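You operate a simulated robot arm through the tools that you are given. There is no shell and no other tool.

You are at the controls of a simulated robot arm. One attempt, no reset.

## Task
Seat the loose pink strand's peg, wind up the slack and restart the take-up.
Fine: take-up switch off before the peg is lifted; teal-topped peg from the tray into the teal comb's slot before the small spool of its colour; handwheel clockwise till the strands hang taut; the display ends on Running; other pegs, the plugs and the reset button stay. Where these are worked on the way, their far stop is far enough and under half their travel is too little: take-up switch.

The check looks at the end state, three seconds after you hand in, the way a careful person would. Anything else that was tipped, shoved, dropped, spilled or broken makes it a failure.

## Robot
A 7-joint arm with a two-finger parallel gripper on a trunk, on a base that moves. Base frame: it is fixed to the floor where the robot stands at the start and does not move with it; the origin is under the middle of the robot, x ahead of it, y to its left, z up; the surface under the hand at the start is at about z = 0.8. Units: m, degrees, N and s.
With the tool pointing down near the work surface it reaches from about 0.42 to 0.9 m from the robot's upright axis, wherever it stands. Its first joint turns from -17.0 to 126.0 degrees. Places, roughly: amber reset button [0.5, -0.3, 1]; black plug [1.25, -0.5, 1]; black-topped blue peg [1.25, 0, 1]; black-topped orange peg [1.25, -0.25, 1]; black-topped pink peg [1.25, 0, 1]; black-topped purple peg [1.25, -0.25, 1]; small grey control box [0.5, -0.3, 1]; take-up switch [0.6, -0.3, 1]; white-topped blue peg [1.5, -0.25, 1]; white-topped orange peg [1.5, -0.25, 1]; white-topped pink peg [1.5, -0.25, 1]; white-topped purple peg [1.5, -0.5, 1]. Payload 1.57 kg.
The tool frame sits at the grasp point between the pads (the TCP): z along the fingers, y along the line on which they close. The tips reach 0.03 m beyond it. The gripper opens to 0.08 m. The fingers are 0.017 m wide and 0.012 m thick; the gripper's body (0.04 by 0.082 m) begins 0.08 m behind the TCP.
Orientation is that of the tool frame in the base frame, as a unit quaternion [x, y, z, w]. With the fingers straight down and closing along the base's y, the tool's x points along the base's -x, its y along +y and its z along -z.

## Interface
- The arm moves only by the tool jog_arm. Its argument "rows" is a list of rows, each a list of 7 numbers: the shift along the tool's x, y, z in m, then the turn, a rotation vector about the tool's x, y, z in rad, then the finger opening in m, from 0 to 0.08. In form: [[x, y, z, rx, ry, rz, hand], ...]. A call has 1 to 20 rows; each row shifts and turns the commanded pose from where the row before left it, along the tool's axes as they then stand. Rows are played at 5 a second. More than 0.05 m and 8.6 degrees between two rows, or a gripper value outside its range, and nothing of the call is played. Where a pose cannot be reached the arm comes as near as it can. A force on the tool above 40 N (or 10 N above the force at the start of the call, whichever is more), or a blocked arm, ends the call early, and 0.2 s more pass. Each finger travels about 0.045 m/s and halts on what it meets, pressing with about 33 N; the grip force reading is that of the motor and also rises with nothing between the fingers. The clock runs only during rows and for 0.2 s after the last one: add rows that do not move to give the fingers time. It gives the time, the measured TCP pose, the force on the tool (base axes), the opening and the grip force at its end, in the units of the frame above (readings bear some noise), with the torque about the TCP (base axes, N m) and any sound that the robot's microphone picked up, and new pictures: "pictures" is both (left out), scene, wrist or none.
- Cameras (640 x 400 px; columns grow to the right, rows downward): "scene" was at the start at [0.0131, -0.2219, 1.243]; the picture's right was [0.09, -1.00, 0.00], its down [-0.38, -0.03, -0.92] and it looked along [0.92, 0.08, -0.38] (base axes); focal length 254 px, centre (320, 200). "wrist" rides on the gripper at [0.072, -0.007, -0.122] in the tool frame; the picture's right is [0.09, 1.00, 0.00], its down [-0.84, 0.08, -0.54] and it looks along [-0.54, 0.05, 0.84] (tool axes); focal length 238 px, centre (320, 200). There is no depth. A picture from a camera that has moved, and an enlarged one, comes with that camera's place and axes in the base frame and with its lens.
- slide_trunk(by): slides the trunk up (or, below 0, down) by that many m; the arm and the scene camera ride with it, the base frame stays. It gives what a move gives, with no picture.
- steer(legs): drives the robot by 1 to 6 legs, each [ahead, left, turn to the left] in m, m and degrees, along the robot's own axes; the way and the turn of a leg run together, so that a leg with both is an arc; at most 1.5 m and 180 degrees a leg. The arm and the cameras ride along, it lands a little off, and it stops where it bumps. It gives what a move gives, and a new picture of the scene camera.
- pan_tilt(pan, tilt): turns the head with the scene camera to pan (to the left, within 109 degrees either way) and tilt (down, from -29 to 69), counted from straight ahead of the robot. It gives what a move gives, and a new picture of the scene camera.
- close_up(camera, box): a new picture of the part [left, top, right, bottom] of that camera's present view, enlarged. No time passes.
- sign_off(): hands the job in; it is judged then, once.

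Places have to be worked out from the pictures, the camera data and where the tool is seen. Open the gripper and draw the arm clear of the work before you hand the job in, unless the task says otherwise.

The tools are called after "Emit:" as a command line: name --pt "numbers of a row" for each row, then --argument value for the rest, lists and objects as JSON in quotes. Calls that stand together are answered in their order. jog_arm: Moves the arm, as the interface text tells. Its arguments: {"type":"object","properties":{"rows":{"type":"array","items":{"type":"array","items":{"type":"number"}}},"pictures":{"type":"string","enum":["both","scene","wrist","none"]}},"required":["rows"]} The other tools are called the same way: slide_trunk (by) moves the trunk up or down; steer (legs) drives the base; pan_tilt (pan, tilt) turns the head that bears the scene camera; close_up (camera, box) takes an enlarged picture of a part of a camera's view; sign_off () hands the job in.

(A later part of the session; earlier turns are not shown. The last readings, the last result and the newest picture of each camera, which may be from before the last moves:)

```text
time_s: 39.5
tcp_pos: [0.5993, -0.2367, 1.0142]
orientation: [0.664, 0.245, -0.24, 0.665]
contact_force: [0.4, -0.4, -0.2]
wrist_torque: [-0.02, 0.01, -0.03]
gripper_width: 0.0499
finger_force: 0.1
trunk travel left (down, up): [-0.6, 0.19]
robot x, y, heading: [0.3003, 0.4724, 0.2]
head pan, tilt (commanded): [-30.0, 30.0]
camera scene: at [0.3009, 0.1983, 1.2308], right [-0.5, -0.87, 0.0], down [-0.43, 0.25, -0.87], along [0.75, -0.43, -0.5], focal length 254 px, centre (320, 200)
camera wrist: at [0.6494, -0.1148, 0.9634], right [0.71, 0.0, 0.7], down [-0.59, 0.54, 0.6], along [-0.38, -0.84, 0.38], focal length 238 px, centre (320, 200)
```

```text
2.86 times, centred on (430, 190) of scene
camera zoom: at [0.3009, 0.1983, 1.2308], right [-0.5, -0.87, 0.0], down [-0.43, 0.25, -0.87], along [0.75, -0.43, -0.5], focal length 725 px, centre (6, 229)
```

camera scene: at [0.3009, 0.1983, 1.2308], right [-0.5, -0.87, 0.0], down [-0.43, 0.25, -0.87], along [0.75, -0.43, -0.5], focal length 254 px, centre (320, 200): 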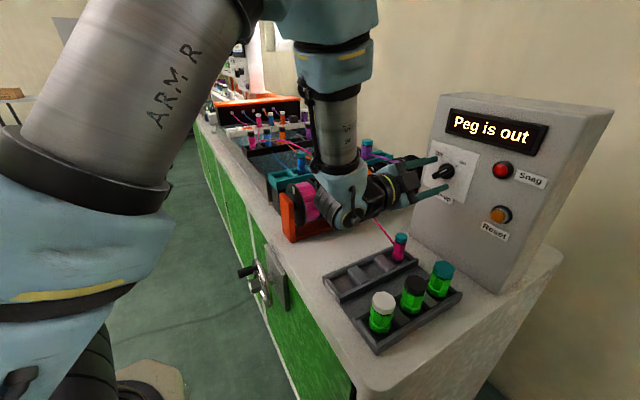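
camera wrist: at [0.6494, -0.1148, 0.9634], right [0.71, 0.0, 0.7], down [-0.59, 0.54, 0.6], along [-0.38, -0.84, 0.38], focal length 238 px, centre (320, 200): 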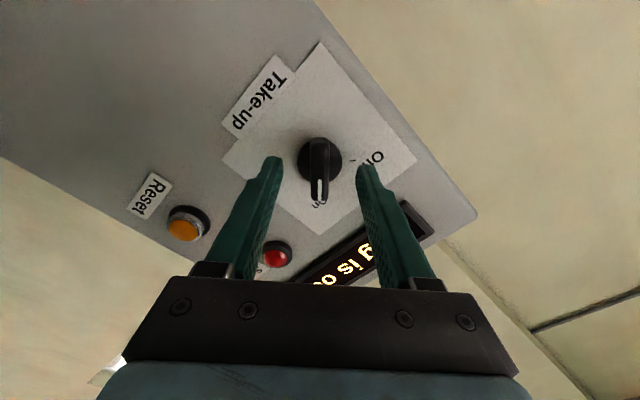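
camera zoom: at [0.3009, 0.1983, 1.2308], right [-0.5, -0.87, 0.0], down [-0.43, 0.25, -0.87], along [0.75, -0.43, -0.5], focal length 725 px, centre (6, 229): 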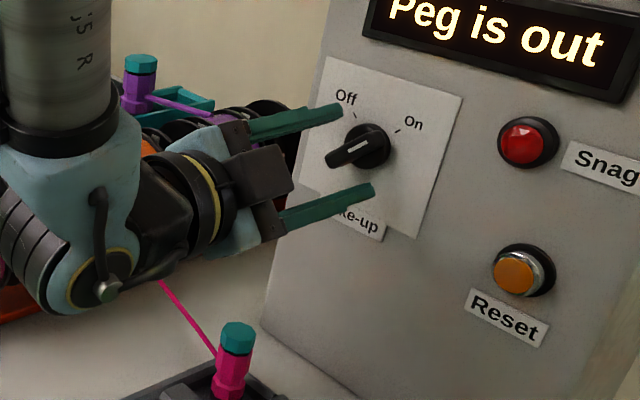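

The bar is centred between the fingers, with the tips just past its front face. I move in 8 mm more and close on the bar.

Emit:
jog_arm --pt "0 0 0.008 0 0 0 0.05" --pt "0 0 0 0 0 0 0.0" --pt "0 0 0 0 0 0 0.0" --pt "0 0 0 0 0 0 0.0" --pt "0 0 0 0 0 0 0.0"

Emit:
close_up --camera "scene" --box '[340, 120, 520, 260]'

```text
time_s: 40.7
tcp_pos: [0.5992, -0.2434, 1.0147]
orientation: [0.664, 0.245, -0.241, 0.664]
contact_force: [1.0, 0.5, 0.9]
wrist_torque: [0.34, 0.36, -0.14]
gripper_width: 0.0143
finger_force: 30.0
trunk travel left (down, up): [-0.6, 0.19]
robot x, y, heading: [0.298, 0.4719, 0.1]
head pan, tilt (commanded): [-30.0, 30.0]
camera scene: at [0.3009, 0.1982, 1.2308], right [-0.5, -0.87, 0.0], down [-0.43, 0.25, -0.87], along [0.75, -0.43, -0.5], focal length 254 px, centre (320, 200)
camera wrist: at [0.6494, -0.1226, 0.9631], right [0.71, 0.0, 0.7], down [-0.59, 0.54, 0.6], along [-0.38, -0.84, 0.38], focal length 238 px, centre (320, 200)
```

scene: 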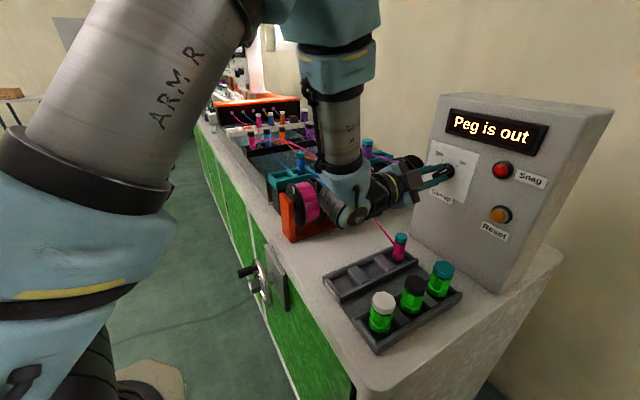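
wrist: 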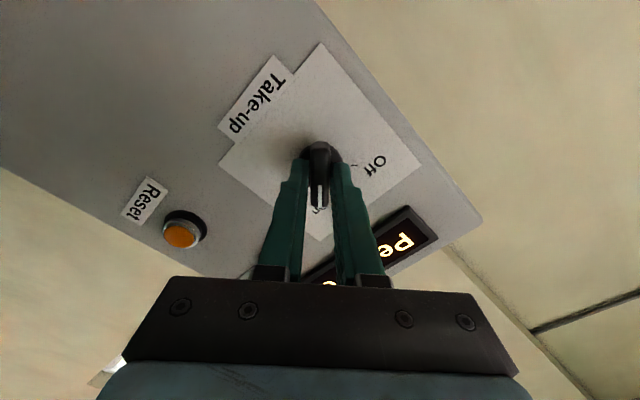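

```text
2.86 times, centred on (430, 190) of scene
camera zoom: at [0.3009, 0.1982, 1.2308], right [-0.5, -0.87, 0.0], down [-0.43, 0.25, -0.87], along [0.75, -0.43, -0.5], focal length 725 px, centre (6, 229)
```

zoom: 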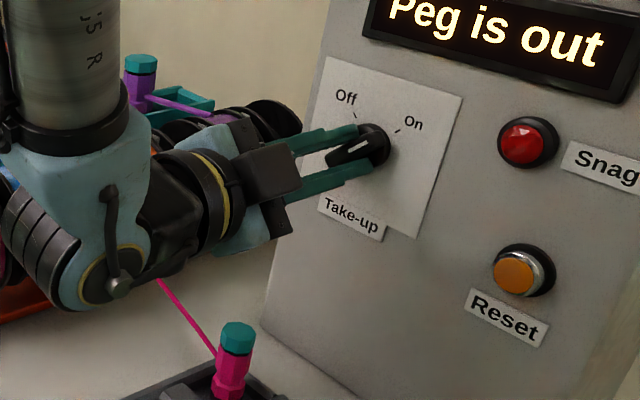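

Gripped (14 mm). I rotate the hand counter-clockwise (negative about tool z) in small steps toward Off.

Emit:
jog_arm --pt "0 0 0 0 0 -0.14 0.0" --pt "0 0 0 0 0 -0.14 0.0" --pt "0 0 0 0 0 -0.14 0.0" --pt "0 0 0 0 0 -0.14 0.0" --pt "0 0 0 0 0 -0.14 0.0" --pt "0 0 0 0 0 -0.14 0.0" --pt "0 0 0 0 0 -0.14 0.0" --pt "0 0 0 0 0 -0.14 0.0" --pt "0 0 0 0 0 -0.14 0.0" --pt "0 0 0 0 0 -0.14 0.0"

Emit:
close_up --camera "scene" --box '[340, 90, 560, 260]'

```text
time_s: 42.9
tcp_pos: [0.5988, -0.2439, 1.0144]
orientation: [0.351, 0.615, -0.612, 0.352]
contact_force: [-12.9, 1.0, -5.5]
wrist_torque: [0.31, 0.04, -0.91]
gripper_width: 0.0128
finger_force: 30.2
trunk travel left (down, up): [-0.6, 0.19]
robot x, y, heading: [0.2984, 0.4715, 0.1]
head pan, tilt (commanded): [-30.0, 30.0]
camera scene: at [0.3003, 0.198, 1.2307], right [-0.5, -0.87, 0.0], down [-0.43, 0.25, -0.87], along [0.75, -0.43, -0.5], focal length 254 px, centre (320, 200)
camera wrist: at [0.5553, -0.123, 0.9559], right [0.81, 0.0, -0.58], down [0.49, 0.54, 0.68], along [0.32, -0.84, 0.44], focal length 238 px, centre (320, 200)
```

scene: 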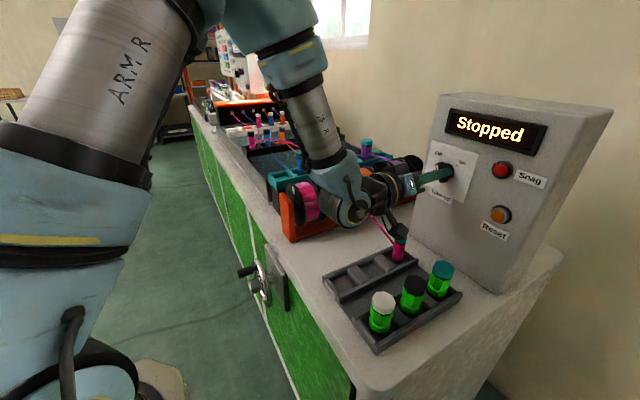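
wrist: 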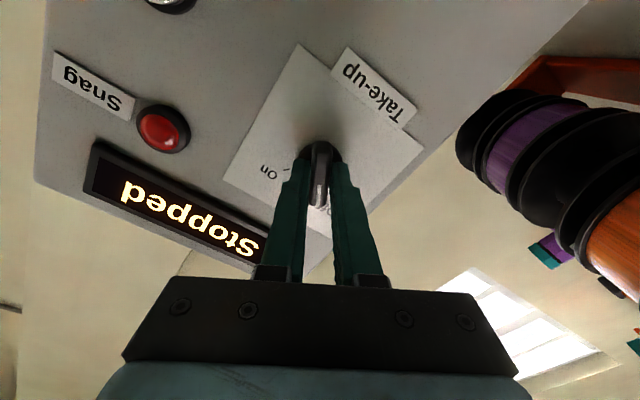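

```text
2.35 times, centred on (450, 175) of scene
camera zoom: at [0.3003, 0.198, 1.2307], right [-0.5, -0.87, 0.0], down [-0.43, 0.25, -0.87], along [0.75, -0.43, -0.5], focal length 597 px, centre (14, 259)
```

zoom: 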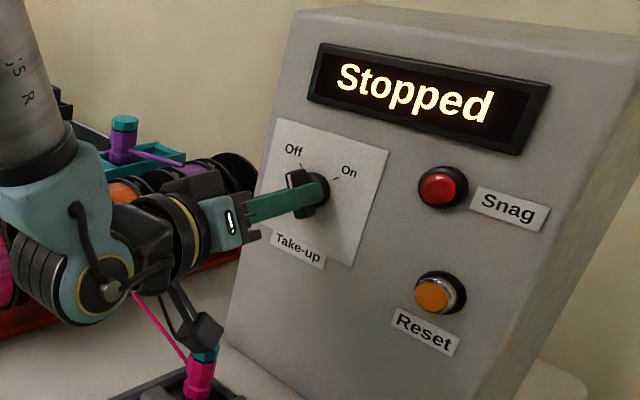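

The display reads "Stopped". Torque about the knob axis is still small, so I turn a little more to be sure it reaches the far stop.

Emit:
jog_arm --pt "0 0 0 0 0 -0.07 0.0" --pt "0 0 0 0 0 -0.07 0.0" --pt "0 0 0 0 0 0 0.0"

Emit:
close_up --camera "wrist" --box '[220, 100, 420, 240]'

```text
time_s: 43.7
tcp_pos: [0.597, -0.2432, 1.0147]
orientation: [0.308, 0.637, -0.635, 0.309]
contact_force: [-17.8, 4.2, -8.4]
wrist_torque: [0.25, 0.01, -1.02]
gripper_width: 0.0131
finger_force: 29.5
trunk travel left (down, up): [-0.6, 0.19]
robot x, y, heading: [0.301, 0.475, 0.4]
head pan, tilt (commanded): [-30.0, 30.0]
camera scene: at [0.3001, 0.1981, 1.2307], right [-0.5, -0.87, 0.0], down [-0.43, 0.25, -0.87], along [0.75, -0.43, -0.5], focal length 254 px, centre (320, 200)
camera wrist: at [0.5475, -0.123, 0.9625], right [0.72, 0.0, -0.69], down [0.58, 0.54, 0.61], along [0.38, -0.84, 0.39], focal length 238 px, centre (320, 200)
```

scene: 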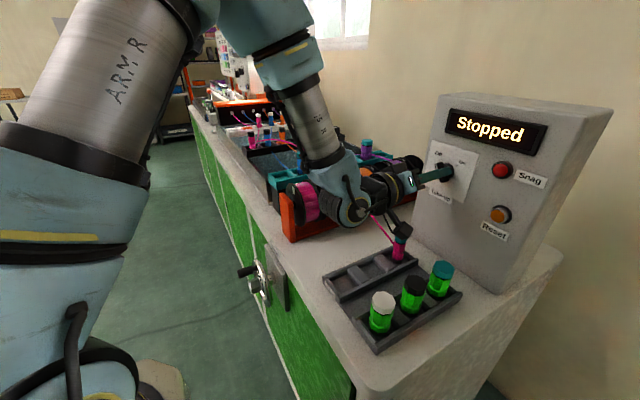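
wrist: 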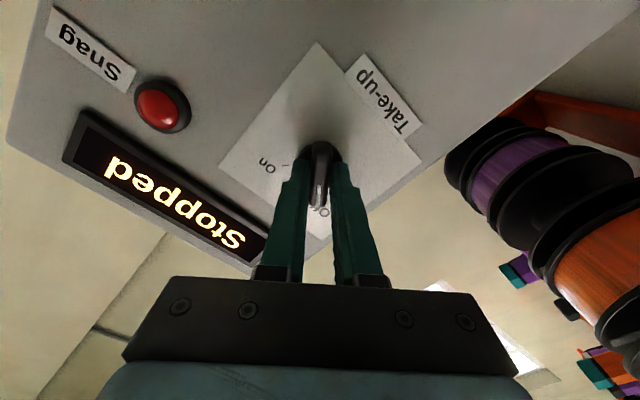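

```text
2.86 times, centred on (320, 170) of wrist
camera zoom: at [0.5475, -0.123, 0.9625], right [0.72, 0.0, -0.69], down [0.58, 0.54, 0.61], along [0.38, -0.84, 0.39], focal length 681 px, centre (320, 286)
```

zoom: 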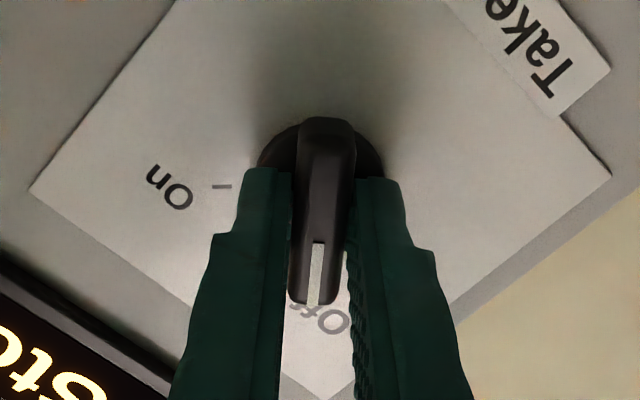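

The knob pointer now sits at Off with the fingers pressing lightly on the stop. I open the fingers and back straight away from the box.

Emit:
jog_arm --pt "0 0 0 0 0 0.05 0.05" --pt "0 0 0 0 0 0 0.05" --pt "0 0 0 0 0 0 0.05" --pt "0 0 -0.02 0 0 0 0.05" --pt "0 0 -0.04 0 0 0 0.05" --pt "0 0 -0.04 0 0 0 0.05" --pt "0 0 -0.04 0 0 0 0.05"

Emit:
close_up --camera "scene" --box '[340, 90, 560, 260]'

```text
time_s: 45.3
tcp_pos: [0.6181, -0.1325, 1.0124]
orientation: [0.323, 0.629, -0.627, 0.325]
contact_force: [0.1, 0.2, -1.1]
wrist_torque: [-0.02, 0.0, 0.04]
gripper_width: 0.0499
finger_force: 0.0
out of reach, approached as far as the arm can: row 7
trunk travel left (down, up): [-0.6, 0.19]
robot x, y, heading: [0.2988, 0.4728, 0.3]
head pan, tilt (commanded): [-30.0, 30.0]
camera scene: at [0.3006, 0.1981, 1.2307], right [-0.5, -0.87, 0.0], down [-0.43, 0.25, -0.87], along [0.75, -0.43, -0.5], focal length 254 px, centre (320, 200)
camera wrist: at [0.5689, -0.0108, 0.9588], right [0.76, 0.0, -0.65], down [0.55, 0.54, 0.64], along [0.36, -0.84, 0.41], focal length 238 px, centre (320, 200)
```

scene: 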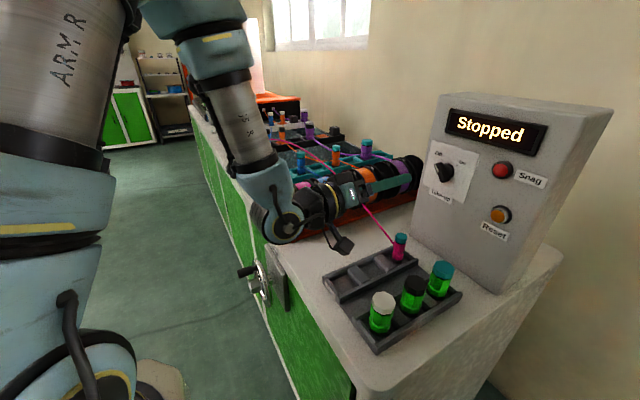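
wrist: 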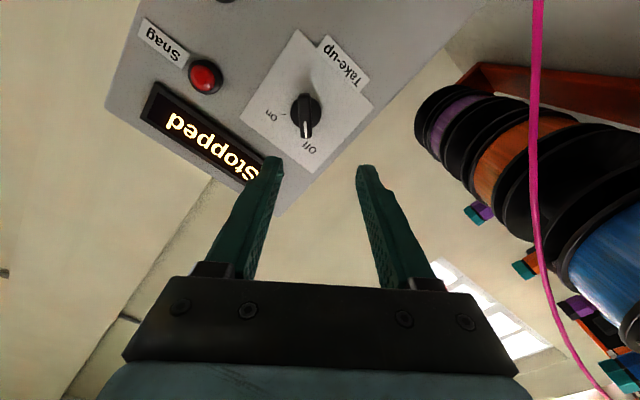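

```text
2.35 times, centred on (450, 175) of scene
camera zoom: at [0.3006, 0.1981, 1.2307], right [-0.5, -0.87, 0.0], down [-0.43, 0.25, -0.87], along [0.75, -0.43, -0.5], focal length 597 px, centre (14, 259)
```

zoom: 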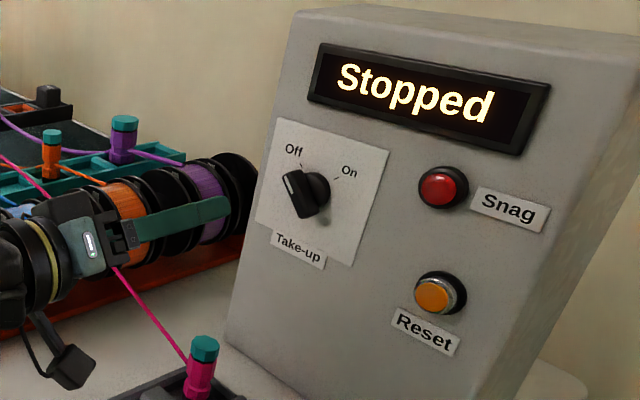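

The switch is on Off and the display shows "Stopped". Now I raise the hand clear and turn it to point straight down.

Emit:
jog_arm --pt "-0.04 -0.0135 -0.0064 0 0 0 0.07" --pt "-0.04 -0.0135 -0.0064 0 0 0 0.07" --pt "-0.04 -0.0135 -0.0064 0 0 0 0.07" --pt "-0.04 -0.0135 -0.0064 0 0 0 0.07" --pt "-0.04 -0.0135 -0.0064 0 0 0 0.07" --pt "0 0 0 0 0 0.12 0.07" --pt "0 0 0 0 0 0.12 0.07" --pt "0 0 0 0 0 0.12 0.07" --pt "0 0 0 0 0 0.12 0.07" --pt "0 0 0 0 0.1428 0 0.07" --pt "0 0 0 0 0.1428 0 0.07" --pt "0 0 0 0 0.1428 0 0.07" --pt "0 0 0 0 0.1428 0 0.07" --pt "0 0 0 0 0.1428 0 0.07" --pt "0 0 0 0 0.1428 0 0.07" --pt "0 0 0 0 0.1428 0 0.07" --pt "0 0 0 0 0.1428 0 0.07" --pt "0 0 0 0 0.1428 0 0.07" --pt "0 0 0 0 0.1428 0 0.07" --pt "0 0 0 0 0.1428 0 0.07"

```text
time_s: 49.5
tcp_pos: [0.6786, -0.0998, 1.2169]
orientation: [0.703, 0.708, -0.047, -0.05]
contact_force: [-0.1, 0.0, 0.5]
wrist_torque: [-0.03, -0.01, -0.03]
gripper_width: 0.0699
finger_force: 0.2
trunk travel left (down, up): [-0.6, 0.19]
robot x, y, heading: [0.303, 0.4753, 0.1]
head pan, tilt (commanded): [-30.0, 30.0]
camera scene: at [0.3007, 0.1986, 1.2309], right [-0.5, -0.87, 0.0], down [-0.43, 0.25, -0.87], along [0.75, -0.43, -0.5], focal length 254 px, centre (320, 200)
camera wrist: at [0.6872, -0.0292, 1.3381], right [0.99, 0.1, -0.14], down [0.16, -0.84, 0.52], along [-0.06, -0.54, -0.84], focal length 238 px, centre (320, 200)
```

scene: 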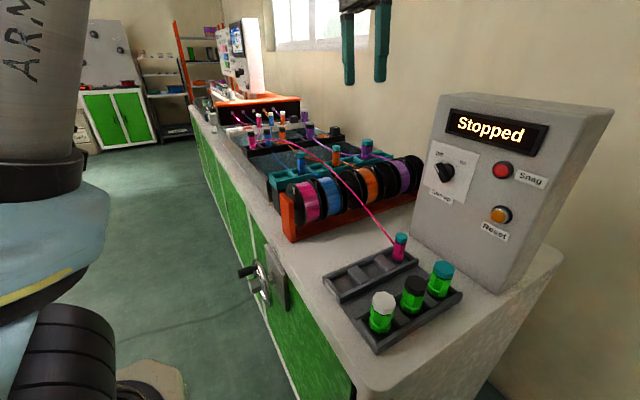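
wrist: 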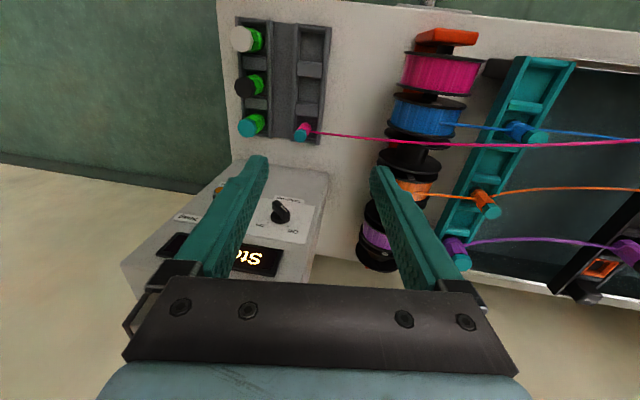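

This gives a clean top view of the tray, creel and comb. I enlarge it to measure the peg and the empty teal slot.

Emit:
close_up --camera "wrist" --box '[360, 20, 640, 280]'

Emit:
close_up --camera "wrist" --box '[220, 0, 420, 160]'

Emit:
close_up --camera "scene" --box '[260, 120, 440, 250]'

```text
1.54 times, centred on (500, 150) of wrist
camera zoom: at [0.6872, -0.0292, 1.3381], right [0.99, 0.1, -0.14], down [0.16, -0.84, 0.52], along [-0.06, -0.54, -0.84], focal length 367 px, centre (43, 277)
```

zoom: 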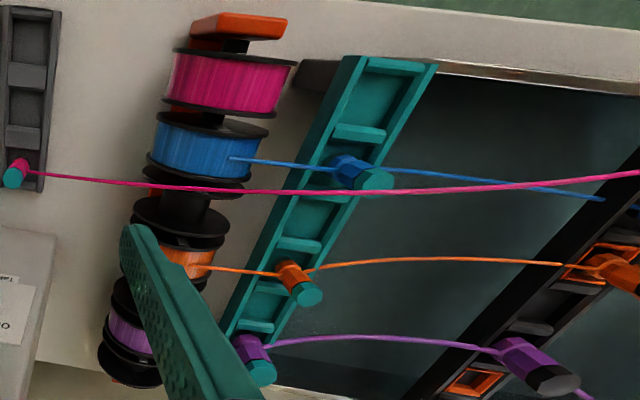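

```text
2.50 times, centred on (320, 80) of wrist
camera zoom: at [0.6872, -0.0292, 1.3381], right [0.99, 0.1, -0.14], down [0.16, -0.84, 0.52], along [-0.06, -0.54, -0.84], focal length 596 px, centre (320, 500)
```

zoom: 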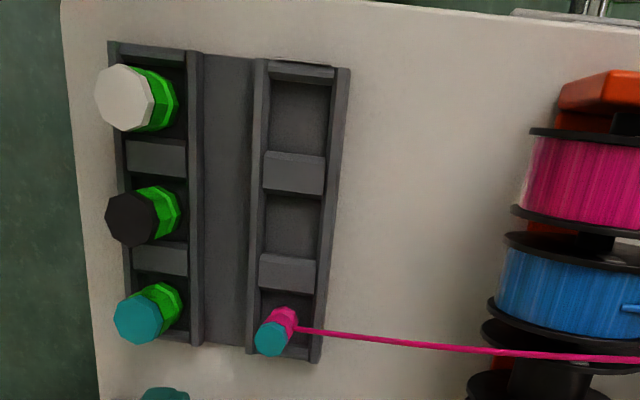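

```text
3.08 times, centred on (350, 185) of scene
camera zoom: at [0.3007, 0.1986, 1.2309], right [-0.5, -0.87, 0.0], down [-0.43, 0.25, -0.87], along [0.75, -0.43, -0.5], focal length 780 px, centre (228, 246)
```

zoom: 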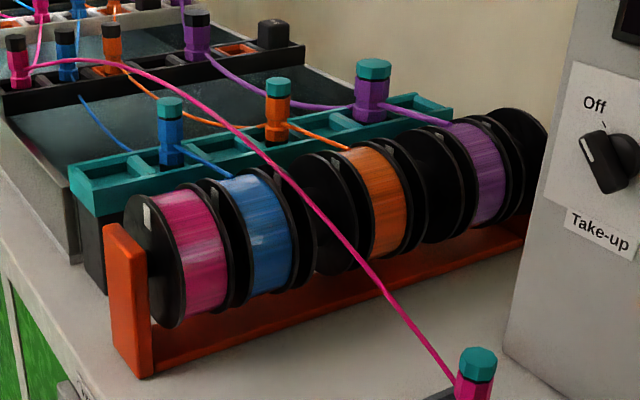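

Pink spool and the first comb cell both sit at y≈−0.043, comb centre x≈0.958; the peg is near (0.597,−0.174). I level the hand and roll it so the fingers close along y, with the strand leaving freely along x.

Emit:
jog_arm --pt "0 0 0 -0.137 0 0 0.07" --pt "0 0 0 0 0 -0.1428 0.07" --pt "0 0 0 0 0 -0.1428 0.07" --pt "0 0 0 0 0 -0.1428 0.07" --pt "0 0 0 0 0 -0.1428 0.07" --pt "0 0 0 0 0 -0.1428 0.07" --pt "0 0 0 0 0 -0.1428 0.07" --pt "0 0 0 0 0 -0.1428 0.07" --pt "0 0 0 0 0 -0.1428 0.07" --pt "0 0 0 0 0 -0.1428 0.07" --pt "0 0 0 0 0 -0.1428 0.07" --pt "0 0 0 0 0 -0.1428 0.07"

```text
time_s: 52.1
tcp_pos: [0.7023, 0.0015, 1.1547]
orientation: [-0.001, 1.0, 0.0, 0.001]
contact_force: [-1.2, -0.4, 0.1]
wrist_torque: [-0.03, -0.03, 0.05]
gripper_width: 0.0702
finger_force: 0.0
out of reach, approached as far as the arm can: row 9, 10, 11, 12
trunk travel left (down, up): [-0.6, 0.19]
robot x, y, heading: [0.2992, 0.4715, 0.5]
head pan, tilt (commanded): [-30.0, 30.0]
camera scene: at [0.3006, 0.1982, 1.2308], right [-0.5, -0.87, 0.0], down [-0.43, 0.25, -0.87], along [0.75, -0.43, -0.5], focal length 254 px, centre (320, 200)
camera wrist: at [0.6294, -0.0069, 1.2766], right [-0.09, 1.0, 0.0], down [0.84, 0.08, 0.54], along [0.54, 0.05, -0.84], focal length 238 px, centre (320, 200)
```

scene: 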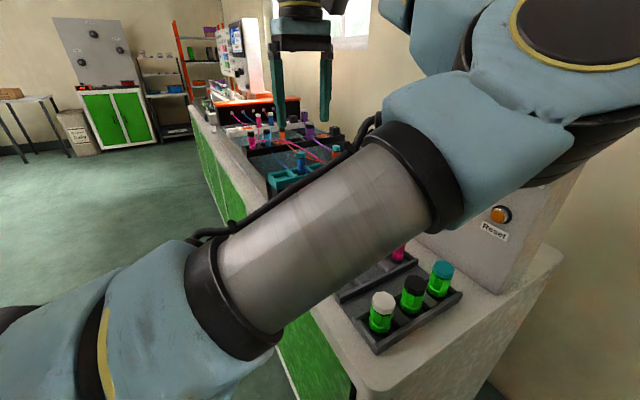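
wrist: 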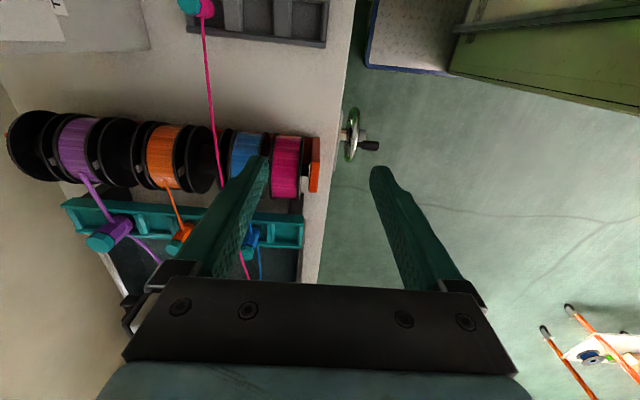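

That full roll exceeds the wrist's range (the arm drifted), so I'll use a 45° roll instead, which also fits the octagonal peg and leaves the strand free. Turning back by 45° first.

Emit:
jog_arm --pt "0 0 0 0 0 0.1309 0.07" --pt "0 0 0 0 0 0.1309 0.07" --pt "0 0 0 0 0 0.1309 0.07" --pt "0 0 0 0 0 0.1309 0.07" --pt "0 0 0 0 0 0.1309 0.07" --pt "0 0 0 0 0 0.1309 0.07" --pt "0 0 0 0 0 0 0.07" --pictures "scene"

```text
time_s: 53.7
tcp_pos: [0.7032, 0.0014, 1.1545]
orientation: [0.381, 0.925, 0.001, 0.0]
contact_force: [0.2, 0.9, -0.1]
wrist_torque: [-0.01, 0.01, 0.0]
gripper_width: 0.07
finger_force: 0.0
trunk travel left (down, up): [-0.6, 0.19]
robot x, y, heading: [0.2991, 0.4713, 0.1]
head pan, tilt (commanded): [-30.0, 30.0]
camera scene: at [0.3009, 0.1982, 1.2308], right [-0.5, -0.87, 0.0], down [-0.43, 0.25, -0.87], along [0.75, -0.43, -0.5], focal length 254 px, centre (320, 200)
```

scene: 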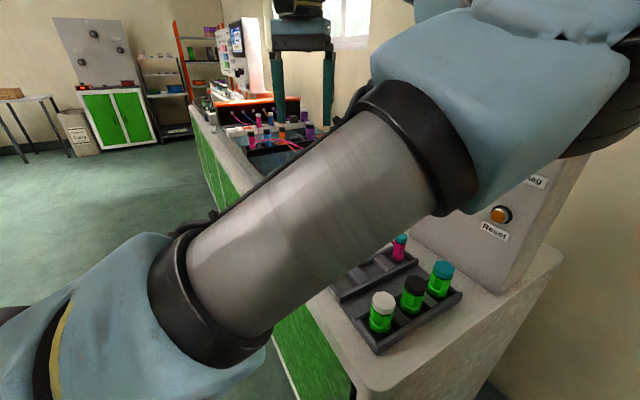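

The elbow now hangs toward the box, which I don't like. I'll roll the hand the other way (to +45°) so the elbow swings back left, away from the control box.

Emit:
jog_arm --pt "0 0 0 0 0 0.1428 0.07" --pt "0 0 0 0 0 0.1428 0.07" --pt "0 0 0 0 0 0.1428 0.07" --pt "0 0 0 0 0 0.1428 0.07" --pt "0 0 0 0 0 0.1428 0.07" --pt "0 0 0 0 0 0.1428 0.07" --pt "0 0 0 0 0 0.1428 0.07" --pt "0 0 0 0 0 0.1428 0.07" --pt "0 0 0 0 0 0.1428 0.07" --pt "0 0 0 0 0 0.1428 0.07" --pt "0 0 0 0 0 0.1428 0.07"

```text
time_s: 56.1
tcp_pos: [0.7024, 0.0011, 1.1549]
orientation: [0.924, 0.383, 0.0, -0.001]
contact_force: [0.1, 0.2, -0.3]
wrist_torque: [0.01, -0.01, -0.03]
gripper_width: 0.0698
finger_force: 0.1
trunk travel left (down, up): [-0.6, 0.19]
robot x, y, heading: [0.3007, 0.4755, 0.2]
head pan, tilt (commanded): [-30.0, 30.0]
camera scene: at [0.3009, 0.1982, 1.2308], right [-0.5, -0.87, 0.0], down [-0.43, 0.25, -0.87], along [0.75, -0.43, -0.5], focal length 254 px, centre (320, 200)
camera wrist: at [0.7478, 0.055, 1.2768], right [0.77, -0.64, 0.0], down [-0.54, -0.65, 0.54], along [-0.35, -0.42, -0.84], focal length 238 px, centre (320, 200)
```

scene: 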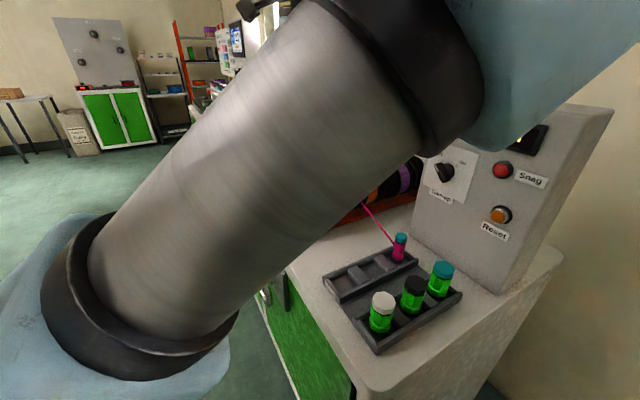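
wrist: 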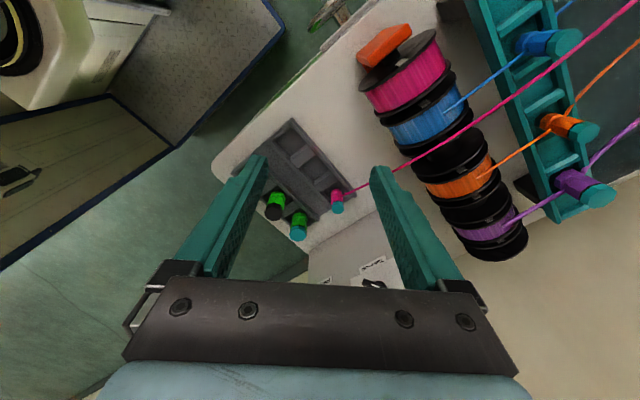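

The elbow is clear again. I move the hand above the pink peg at about z=1.0.

Emit:
jog_arm --pt "-0.033 0.0082 0.0258 0 0 0 0.07" --pt "-0.033 0.0082 0.0258 0 0 0 0.07" --pt "-0.033 0.0082 0.0258 0 0 0 0.07" --pt "-0.033 0.0082 0.0258 0 0 0 0.07" --pt "-0.033 0.0082 0.0258 0 0 0 0.07" --pt "-0.033 0.0082 0.0258 0 0 0 0.07" --pt "0 0 0 0 0 0 0.07"

Emit:
close_up --camera "wrist" --box '[220, 60, 420, 260]'

```text
time_s: 57.7
tcp_pos: [0.5998, -0.1758, 0.9992]
orientation: [0.923, 0.385, 0.0, -0.001]
contact_force: [0.7, -1.6, 0.3]
wrist_torque: [0.01, 0.01, 0.02]
gripper_width: 0.0698
finger_force: 0.1
trunk travel left (down, up): [-0.6, 0.19]
robot x, y, heading: [0.2998, 0.4702, 0.2]
head pan, tilt (commanded): [-30.0, 30.0]
camera scene: at [0.3008, 0.1983, 1.2308], right [-0.5, -0.87, 0.0], down [-0.43, 0.25, -0.87], along [0.75, -0.43, -0.5], focal length 254 px, centre (320, 200)
camera wrist: at [0.6443, -0.1201, 1.1223], right [0.77, -0.63, 0.0], down [-0.53, -0.65, 0.54], along [-0.34, -0.42, -0.84], focal length 238 px, centre (320, 200)
```

scene: 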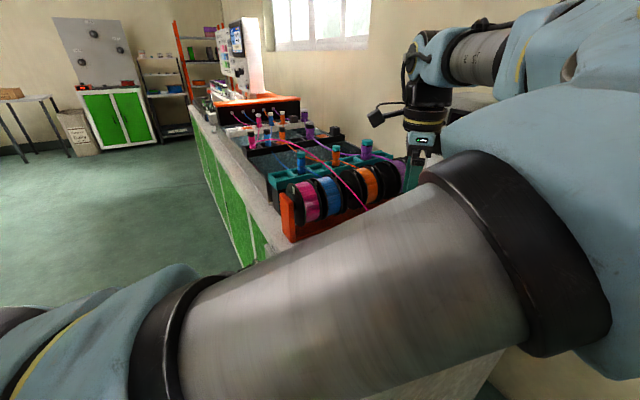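
wrist: 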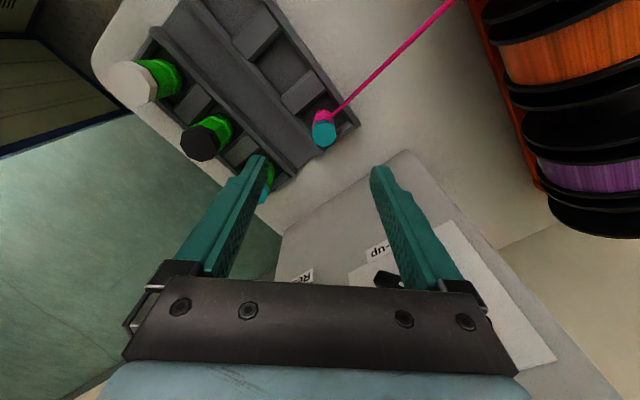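

```text
2.00 times, centred on (320, 160) of wrist
camera zoom: at [0.6443, -0.1201, 1.1223], right [0.77, -0.63, 0.0], down [-0.53, -0.65, 0.54], along [-0.34, -0.42, -0.84], focal length 477 px, centre (320, 280)
```

zoom: 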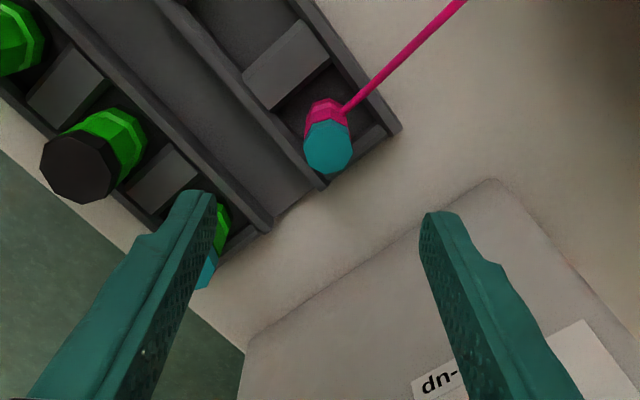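

The hand is over the peg, but the elbow has come near the control box side. I look that way before going lower.

Emit:
pan_tilt --pan -75 --tilt 20

```text
time_s: 58.8
tcp_pos: [0.5991, -0.1741, 0.9999]
orientation: [0.923, 0.386, 0.0, -0.001]
contact_force: [0.2, 0.2, 0.2]
wrist_torque: [0.0, 0.01, 0.02]
gripper_width: 0.07
finger_force: 0.1
trunk travel left (down, up): [-0.6, 0.19]
robot x, y, heading: [0.2998, 0.4706, 0.1]
head pan, tilt (commanded): [-75.0, 20.0]
camera scene: at [0.2469, 0.1532, 1.2468], right [-0.96, -0.26, 0.0], down [-0.09, 0.33, -0.94], along [0.25, -0.91, -0.34], focal length 254 px, centre (320, 200)
```

scene: 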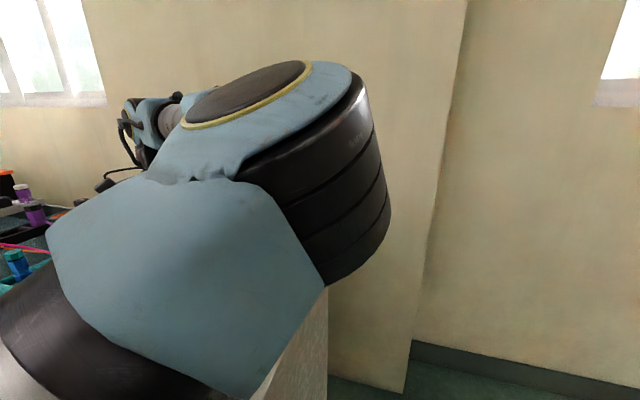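

The elbow sits around (0.35,−0.04,1.2), above and clear of the box front. The peg is 3.5 mm off along tool y; I correct and descend partway, watching the reach.

Emit:
jog_arm --pt "0 0.0035 0.02 0 0 0 0.058" --pt "0 0 0.03 0 0 0 0.058" --pt "0 0 0.03 0 0 0 0.058" --pt "0 0 0 0 0 0 0.058"

Emit:
close_up --camera "wrist" --box '[220, 60, 420, 260]'

```text
time_s: 59.8
tcp_pos: [0.6013, -0.1774, 0.92]
orientation: [0.923, 0.384, -0.001, 0.0]
contact_force: [0.6, 0.0, -0.1]
wrist_torque: [-0.03, 0.01, 0.02]
gripper_width: 0.058
finger_force: 0.0
trunk travel left (down, up): [-0.6, 0.19]
robot x, y, heading: [0.2993, 0.4779, 0.1]
head pan, tilt (commanded): [-75.0, 20.0]
camera scene: at [0.2468, 0.1533, 1.2468], right [-0.96, -0.26, 0.0], down [-0.09, 0.33, -0.94], along [0.25, -0.91, -0.34], focal length 254 px, centre (320, 200)
camera wrist: at [0.6463, -0.1221, 1.0415], right [0.77, -0.64, 0.0], down [-0.53, -0.65, 0.54], along [-0.34, -0.42, -0.84], focal length 238 px, centre (320, 200)
```

scene: 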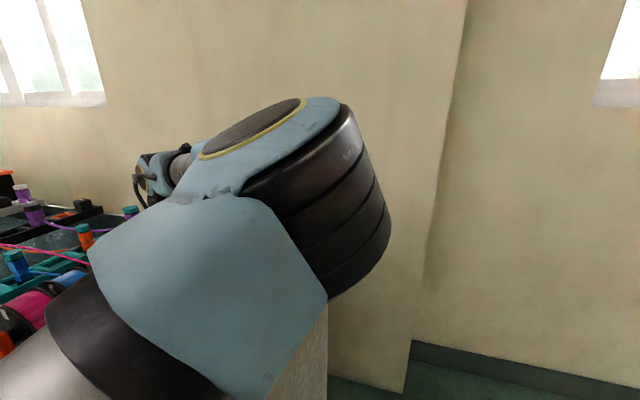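
wrist: 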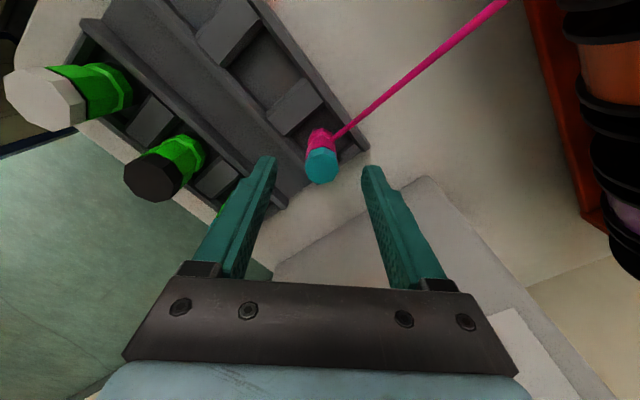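

```text
2.00 times, centred on (320, 160) of wrist
camera zoom: at [0.6463, -0.1221, 1.0415], right [0.77, -0.64, 0.0], down [-0.53, -0.65, 0.54], along [-0.34, -0.42, -0.84], focal length 477 px, centre (320, 280)
```

zoom: 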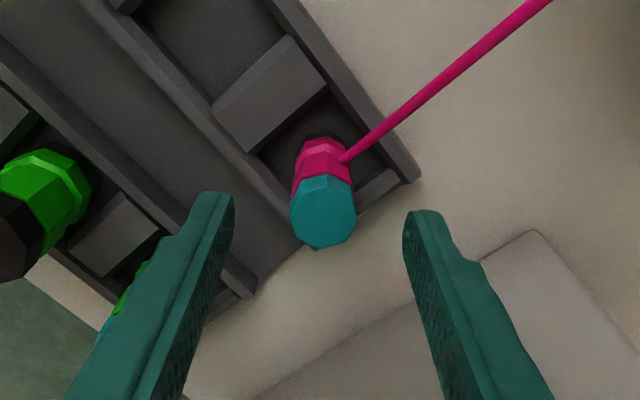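

The cap is centred (offset under 1 mm) with its top at z≈0.887. I descend the last 45 mm and close on it.

Emit:
jog_arm --pt "0 0 0.025 0 0 0 0.058" --pt "0 0 0.02 0 0 0 0.058" --pt "0 0 0 0 0 0 0.058" --pt "0 0 0 0 0 0 0.0" --pt "0 0 0 0 0 0 0.0" --pt "0 0 0 0 0 0 0.0" --pt "0 0 0 0 0 0 0.0"

Emit:
close_up --camera "wrist" --box '[220, 60, 420, 260]'

```text
time_s: 61.4
tcp_pos: [0.6011, -0.1768, 0.8741]
orientation: [0.923, 0.385, 0.0, -0.001]
contact_force: [0.5, -0.8, 1.4]
wrist_torque: [-0.03, -0.02, -0.01]
gripper_width: 0.0247
finger_force: 31.3
trunk travel left (down, up): [-0.6, 0.19]
robot x, y, heading: [0.2993, 0.4748, 0.3]
head pan, tilt (commanded): [-75.0, 20.0]
camera scene: at [0.2469, 0.1532, 1.2468], right [-0.96, -0.26, 0.0], down [-0.09, 0.33, -0.94], along [0.25, -0.91, -0.34], focal length 254 px, centre (320, 200)
camera wrist: at [0.6463, -0.1225, 0.997], right [0.77, -0.64, 0.0], down [-0.53, -0.65, 0.54], along [-0.34, -0.42, -0.84], focal length 238 px, centre (320, 200)
```

scene: 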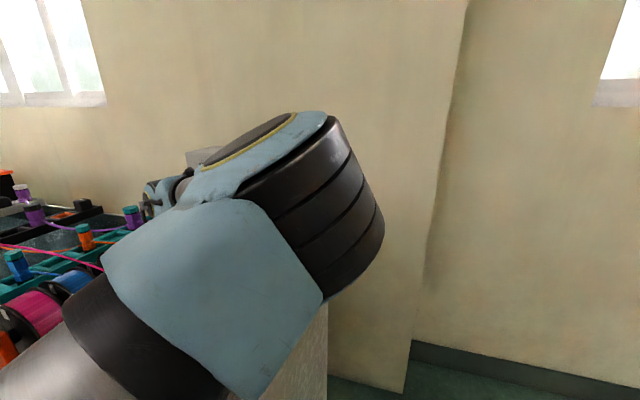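
wrist: 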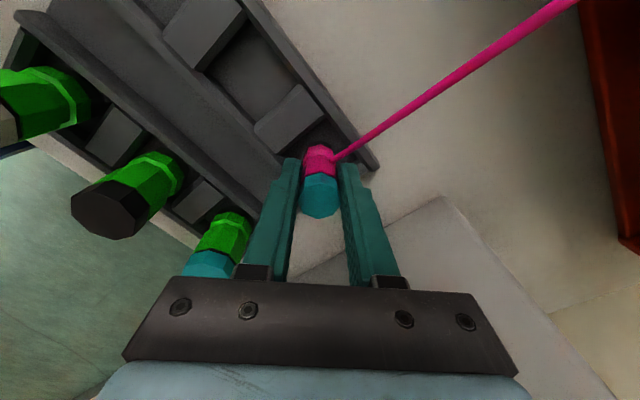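

```text
2.00 times, centred on (320, 160) of wrist
camera zoom: at [0.6463, -0.1225, 0.997], right [0.77, -0.64, 0.0], down [-0.53, -0.65, 0.54], along [-0.34, -0.42, -0.84], focal length 477 px, centre (320, 280)
```

zoom: 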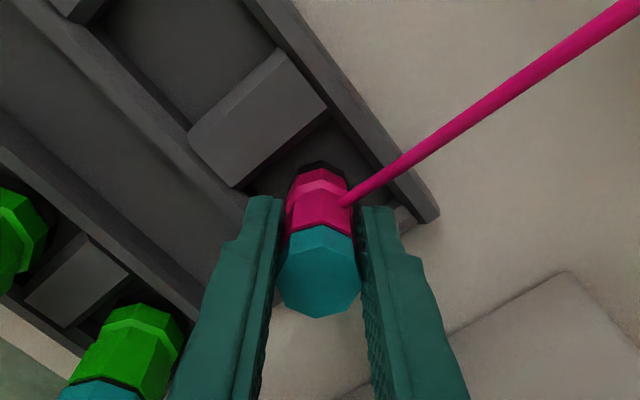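

Gripped at 25 mm. I lift the peg straight up about 12 cm.

Emit:
jog_arm --pt "0 0 -0.02 0 0 0 0.0" --pt "0 0 -0.03 0 0 0 0.0" --pt "0 0 -0.03 0 0 0 0.0" --pt "0 0 -0.04 0 0 0 0.0" --pt "0 0 0 0 0 0 0.0"

Emit:
close_up --camera "wrist" --box '[220, 60, 420, 260]'

```text
time_s: 62.6
tcp_pos: [0.6004, -0.1767, 0.9952]
orientation: [0.922, 0.386, -0.001, -0.001]
contact_force: [0.4, -0.8, -0.2]
wrist_torque: [0.04, -0.02, -0.01]
gripper_width: 0.025
finger_force: 32.8
trunk travel left (down, up): [-0.6, 0.19]
robot x, y, heading: [0.2967, 0.4733, 0.3]
head pan, tilt (commanded): [-75.0, 20.0]
camera scene: at [0.2469, 0.1531, 1.2468], right [-0.96, -0.26, 0.0], down [-0.09, 0.33, -0.94], along [0.25, -0.91, -0.34], focal length 254 px, centre (320, 200)
camera wrist: at [0.646, -0.1224, 1.1179], right [0.77, -0.63, 0.0], down [-0.53, -0.65, 0.54], along [-0.34, -0.42, -0.84], focal length 238 px, centre (320, 200)
```

scene: 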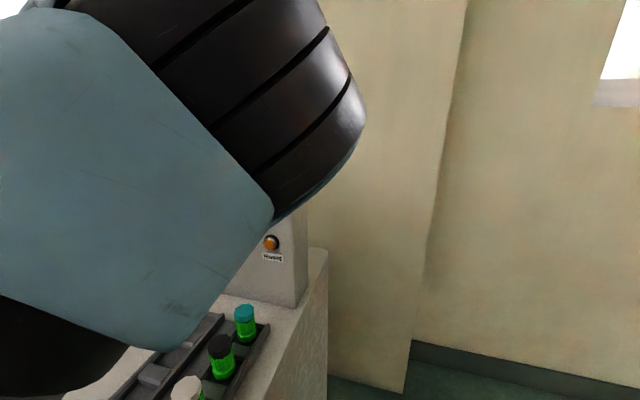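
wrist: 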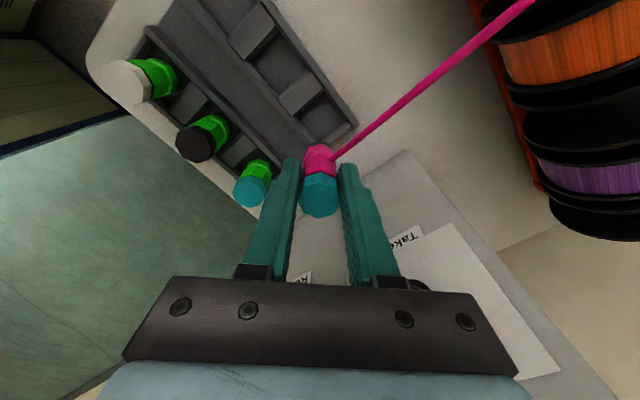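

```text
2.00 times, centred on (320, 160) of wrist
camera zoom: at [0.646, -0.1224, 1.1179], right [0.77, -0.63, 0.0], down [-0.53, -0.65, 0.54], along [-0.34, -0.42, -0.84], focal length 477 px, centre (320, 280)
```

zoom: 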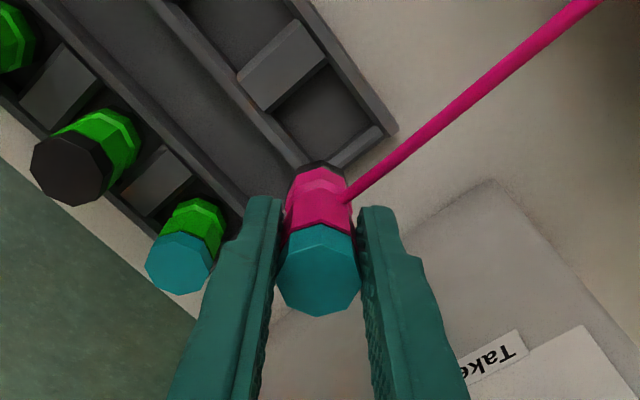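

The peg is lifted cleanly (total length ≈66 mm, bottom ≈52 mm below the TCP). I raise to z≈1.10, then carry it by driving the base left and ahead so the arm keeps this comfortable posture.

Emit:
jog_arm --pt "0 0 -0.03 0 0 0 0.0" --pt "0 0 -0.04 0 0 0 0.0" --pt "0 0 -0.035 0 0 0 0.0" --pt "0 0 0 0 0 0 0.0"

```text
time_s: 63.6
tcp_pos: [0.6011, -0.1765, 1.0998]
orientation: [0.923, 0.386, 0.0, 0.0]
contact_force: [-0.5, 0.8, -1.3]
wrist_torque: [-0.01, -0.04, 0.03]
gripper_width: 0.0252
finger_force: 32.9
trunk travel left (down, up): [-0.6, 0.19]
robot x, y, heading: [0.2996, 0.4747, 0.4]
head pan, tilt (commanded): [-75.0, 20.0]
camera scene: at [0.2469, 0.1531, 1.2468], right [-0.96, -0.26, 0.0], down [-0.09, 0.33, -0.94], along [0.25, -0.91, -0.34], focal length 254 px, centre (320, 200)
camera wrist: at [0.6473, -0.1223, 1.223], right [0.77, -0.63, 0.0], down [-0.53, -0.65, 0.54], along [-0.34, -0.42, -0.84], focal length 238 px, centre (320, 200)
```

scene: 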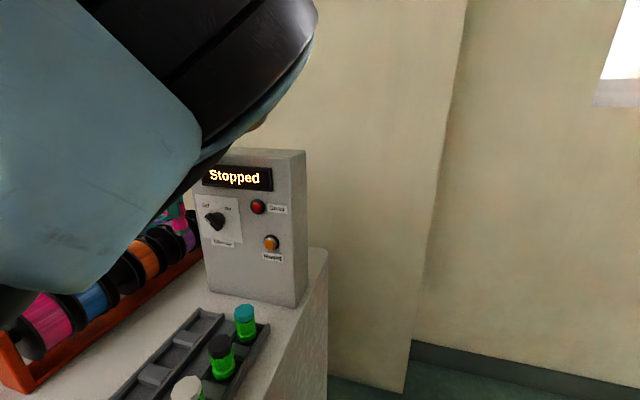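
wrist: 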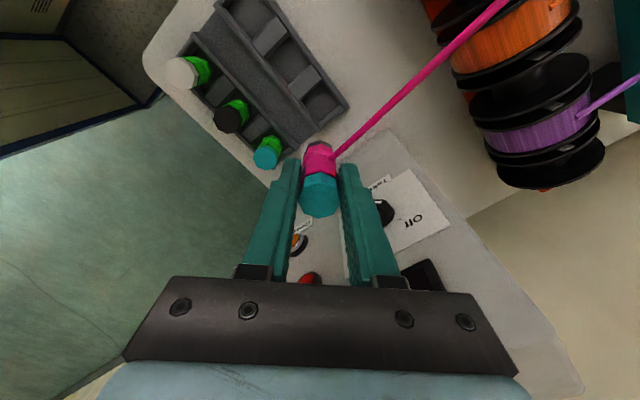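

All stable. Driving left 0.13 m, then ahead 0.36 m, carrying the peg at about z=1.10 over the creel.

Emit:
steer --legs '[[0, 0.13, 0], [0.34, 0, 0]]'

```text
time_s: 66.7
tcp_pos: [0.9395, -0.0457, 1.0998]
orientation: [0.923, 0.384, -0.001, -0.001]
contact_force: [0.0, 0.0, -1.2]
wrist_torque: [0.02, 0.0, -0.01]
gripper_width: 0.0247
finger_force: 32.6
trunk travel left (down, up): [-0.6, 0.19]
robot x, y, heading: [0.635, 0.6007, -0.1]
head pan, tilt (commanded): [-75.0, 20.0]
camera scene: at [0.5844, 0.2844, 1.2468], right [-0.96, -0.26, 0.0], down [-0.09, 0.33, -0.94], along [0.25, -0.91, -0.34], focal length 254 px, centre (320, 200)
```

scene: 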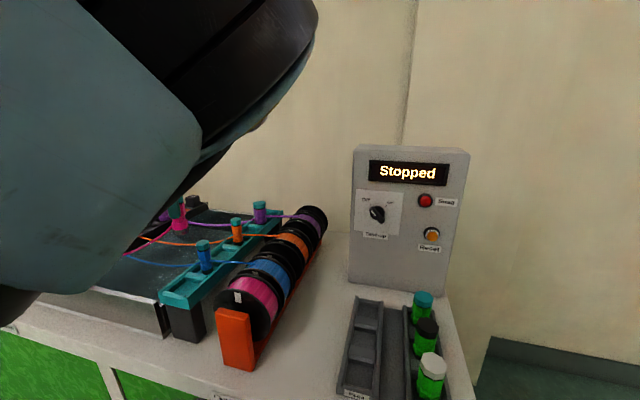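

The hand is now above the comb near (0.94,−0.046). I check the wrist and scene views closely to align with the front cell.

Emit:
close_up --camera "wrist" --box '[160, 0, 560, 250]'

Emit:
close_up --camera "scene" --box '[140, 190, 300, 350]'

```text
1.60 times, centred on (360, 125) of wrist
camera zoom: at [0.9849, 0.0091, 1.2226], right [0.77, -0.63, 0.0], down [-0.53, -0.65, 0.54], along [-0.34, -0.42, -0.84], focal length 381 px, centre (256, 320)
```

zoom: 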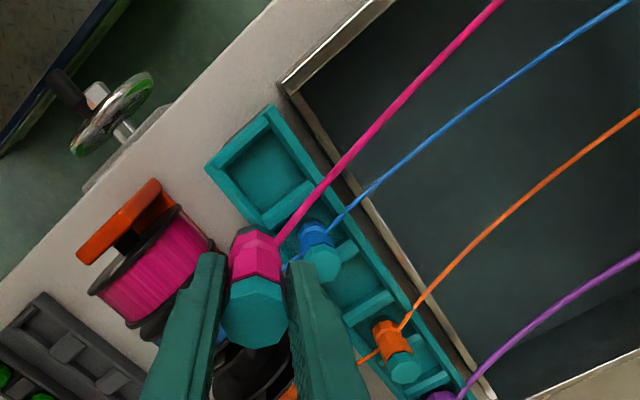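

```text
2.50 times, centred on (220, 270) of scene
camera zoom: at [0.5844, 0.2844, 1.2468], right [-0.96, -0.26, 0.0], down [-0.09, 0.33, -0.94], along [0.25, -0.91, -0.34], focal length 634 px, centre (570, 25)
```

zoom: 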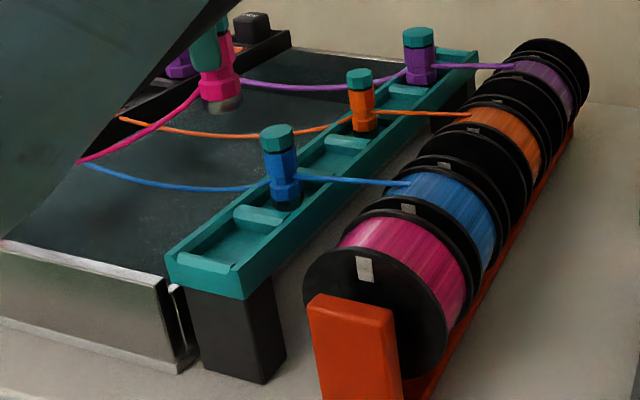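

I'll zoom further on the empty front cell to get its corners.

Emit:
close_up --camera "wrist" --box '[270, 50, 400, 180]'

Emit:
close_up --camera "scene" --box '[155, 225, 245, 315]'

```text
3.08 times, centred on (335, 115) of wrist
camera zoom: at [0.9849, 0.0091, 1.2226], right [0.77, -0.63, 0.0], down [-0.53, -0.65, 0.54], along [-0.34, -0.42, -0.84], focal length 733 px, centre (274, 462)
```

zoom: 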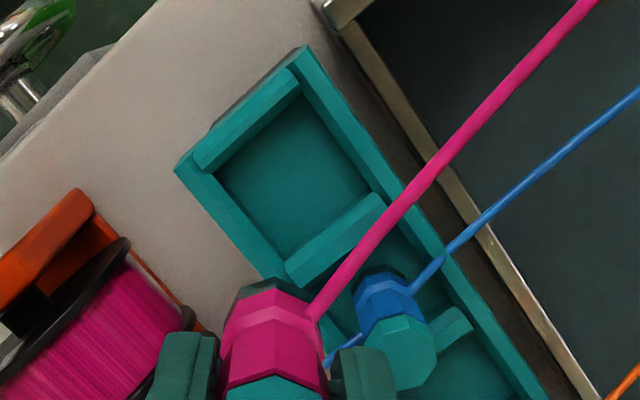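

```text
4.44 times, centred on (200, 270) of scene
camera zoom: at [0.5844, 0.2844, 1.2468], right [-0.96, -0.26, 0.0], down [-0.09, 0.33, -0.94], along [0.25, -0.91, -0.34], focal length 1127 px, centre (853, -111)
```

zoom: 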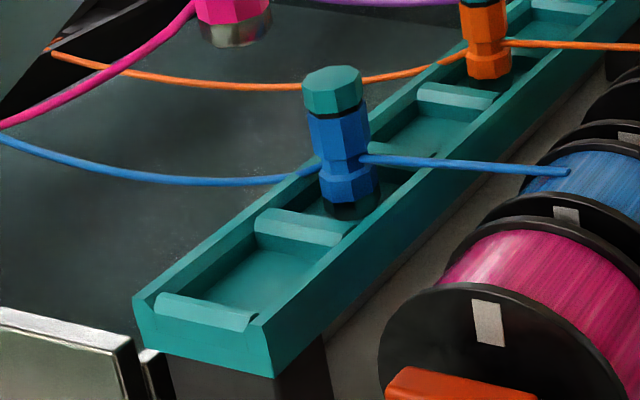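

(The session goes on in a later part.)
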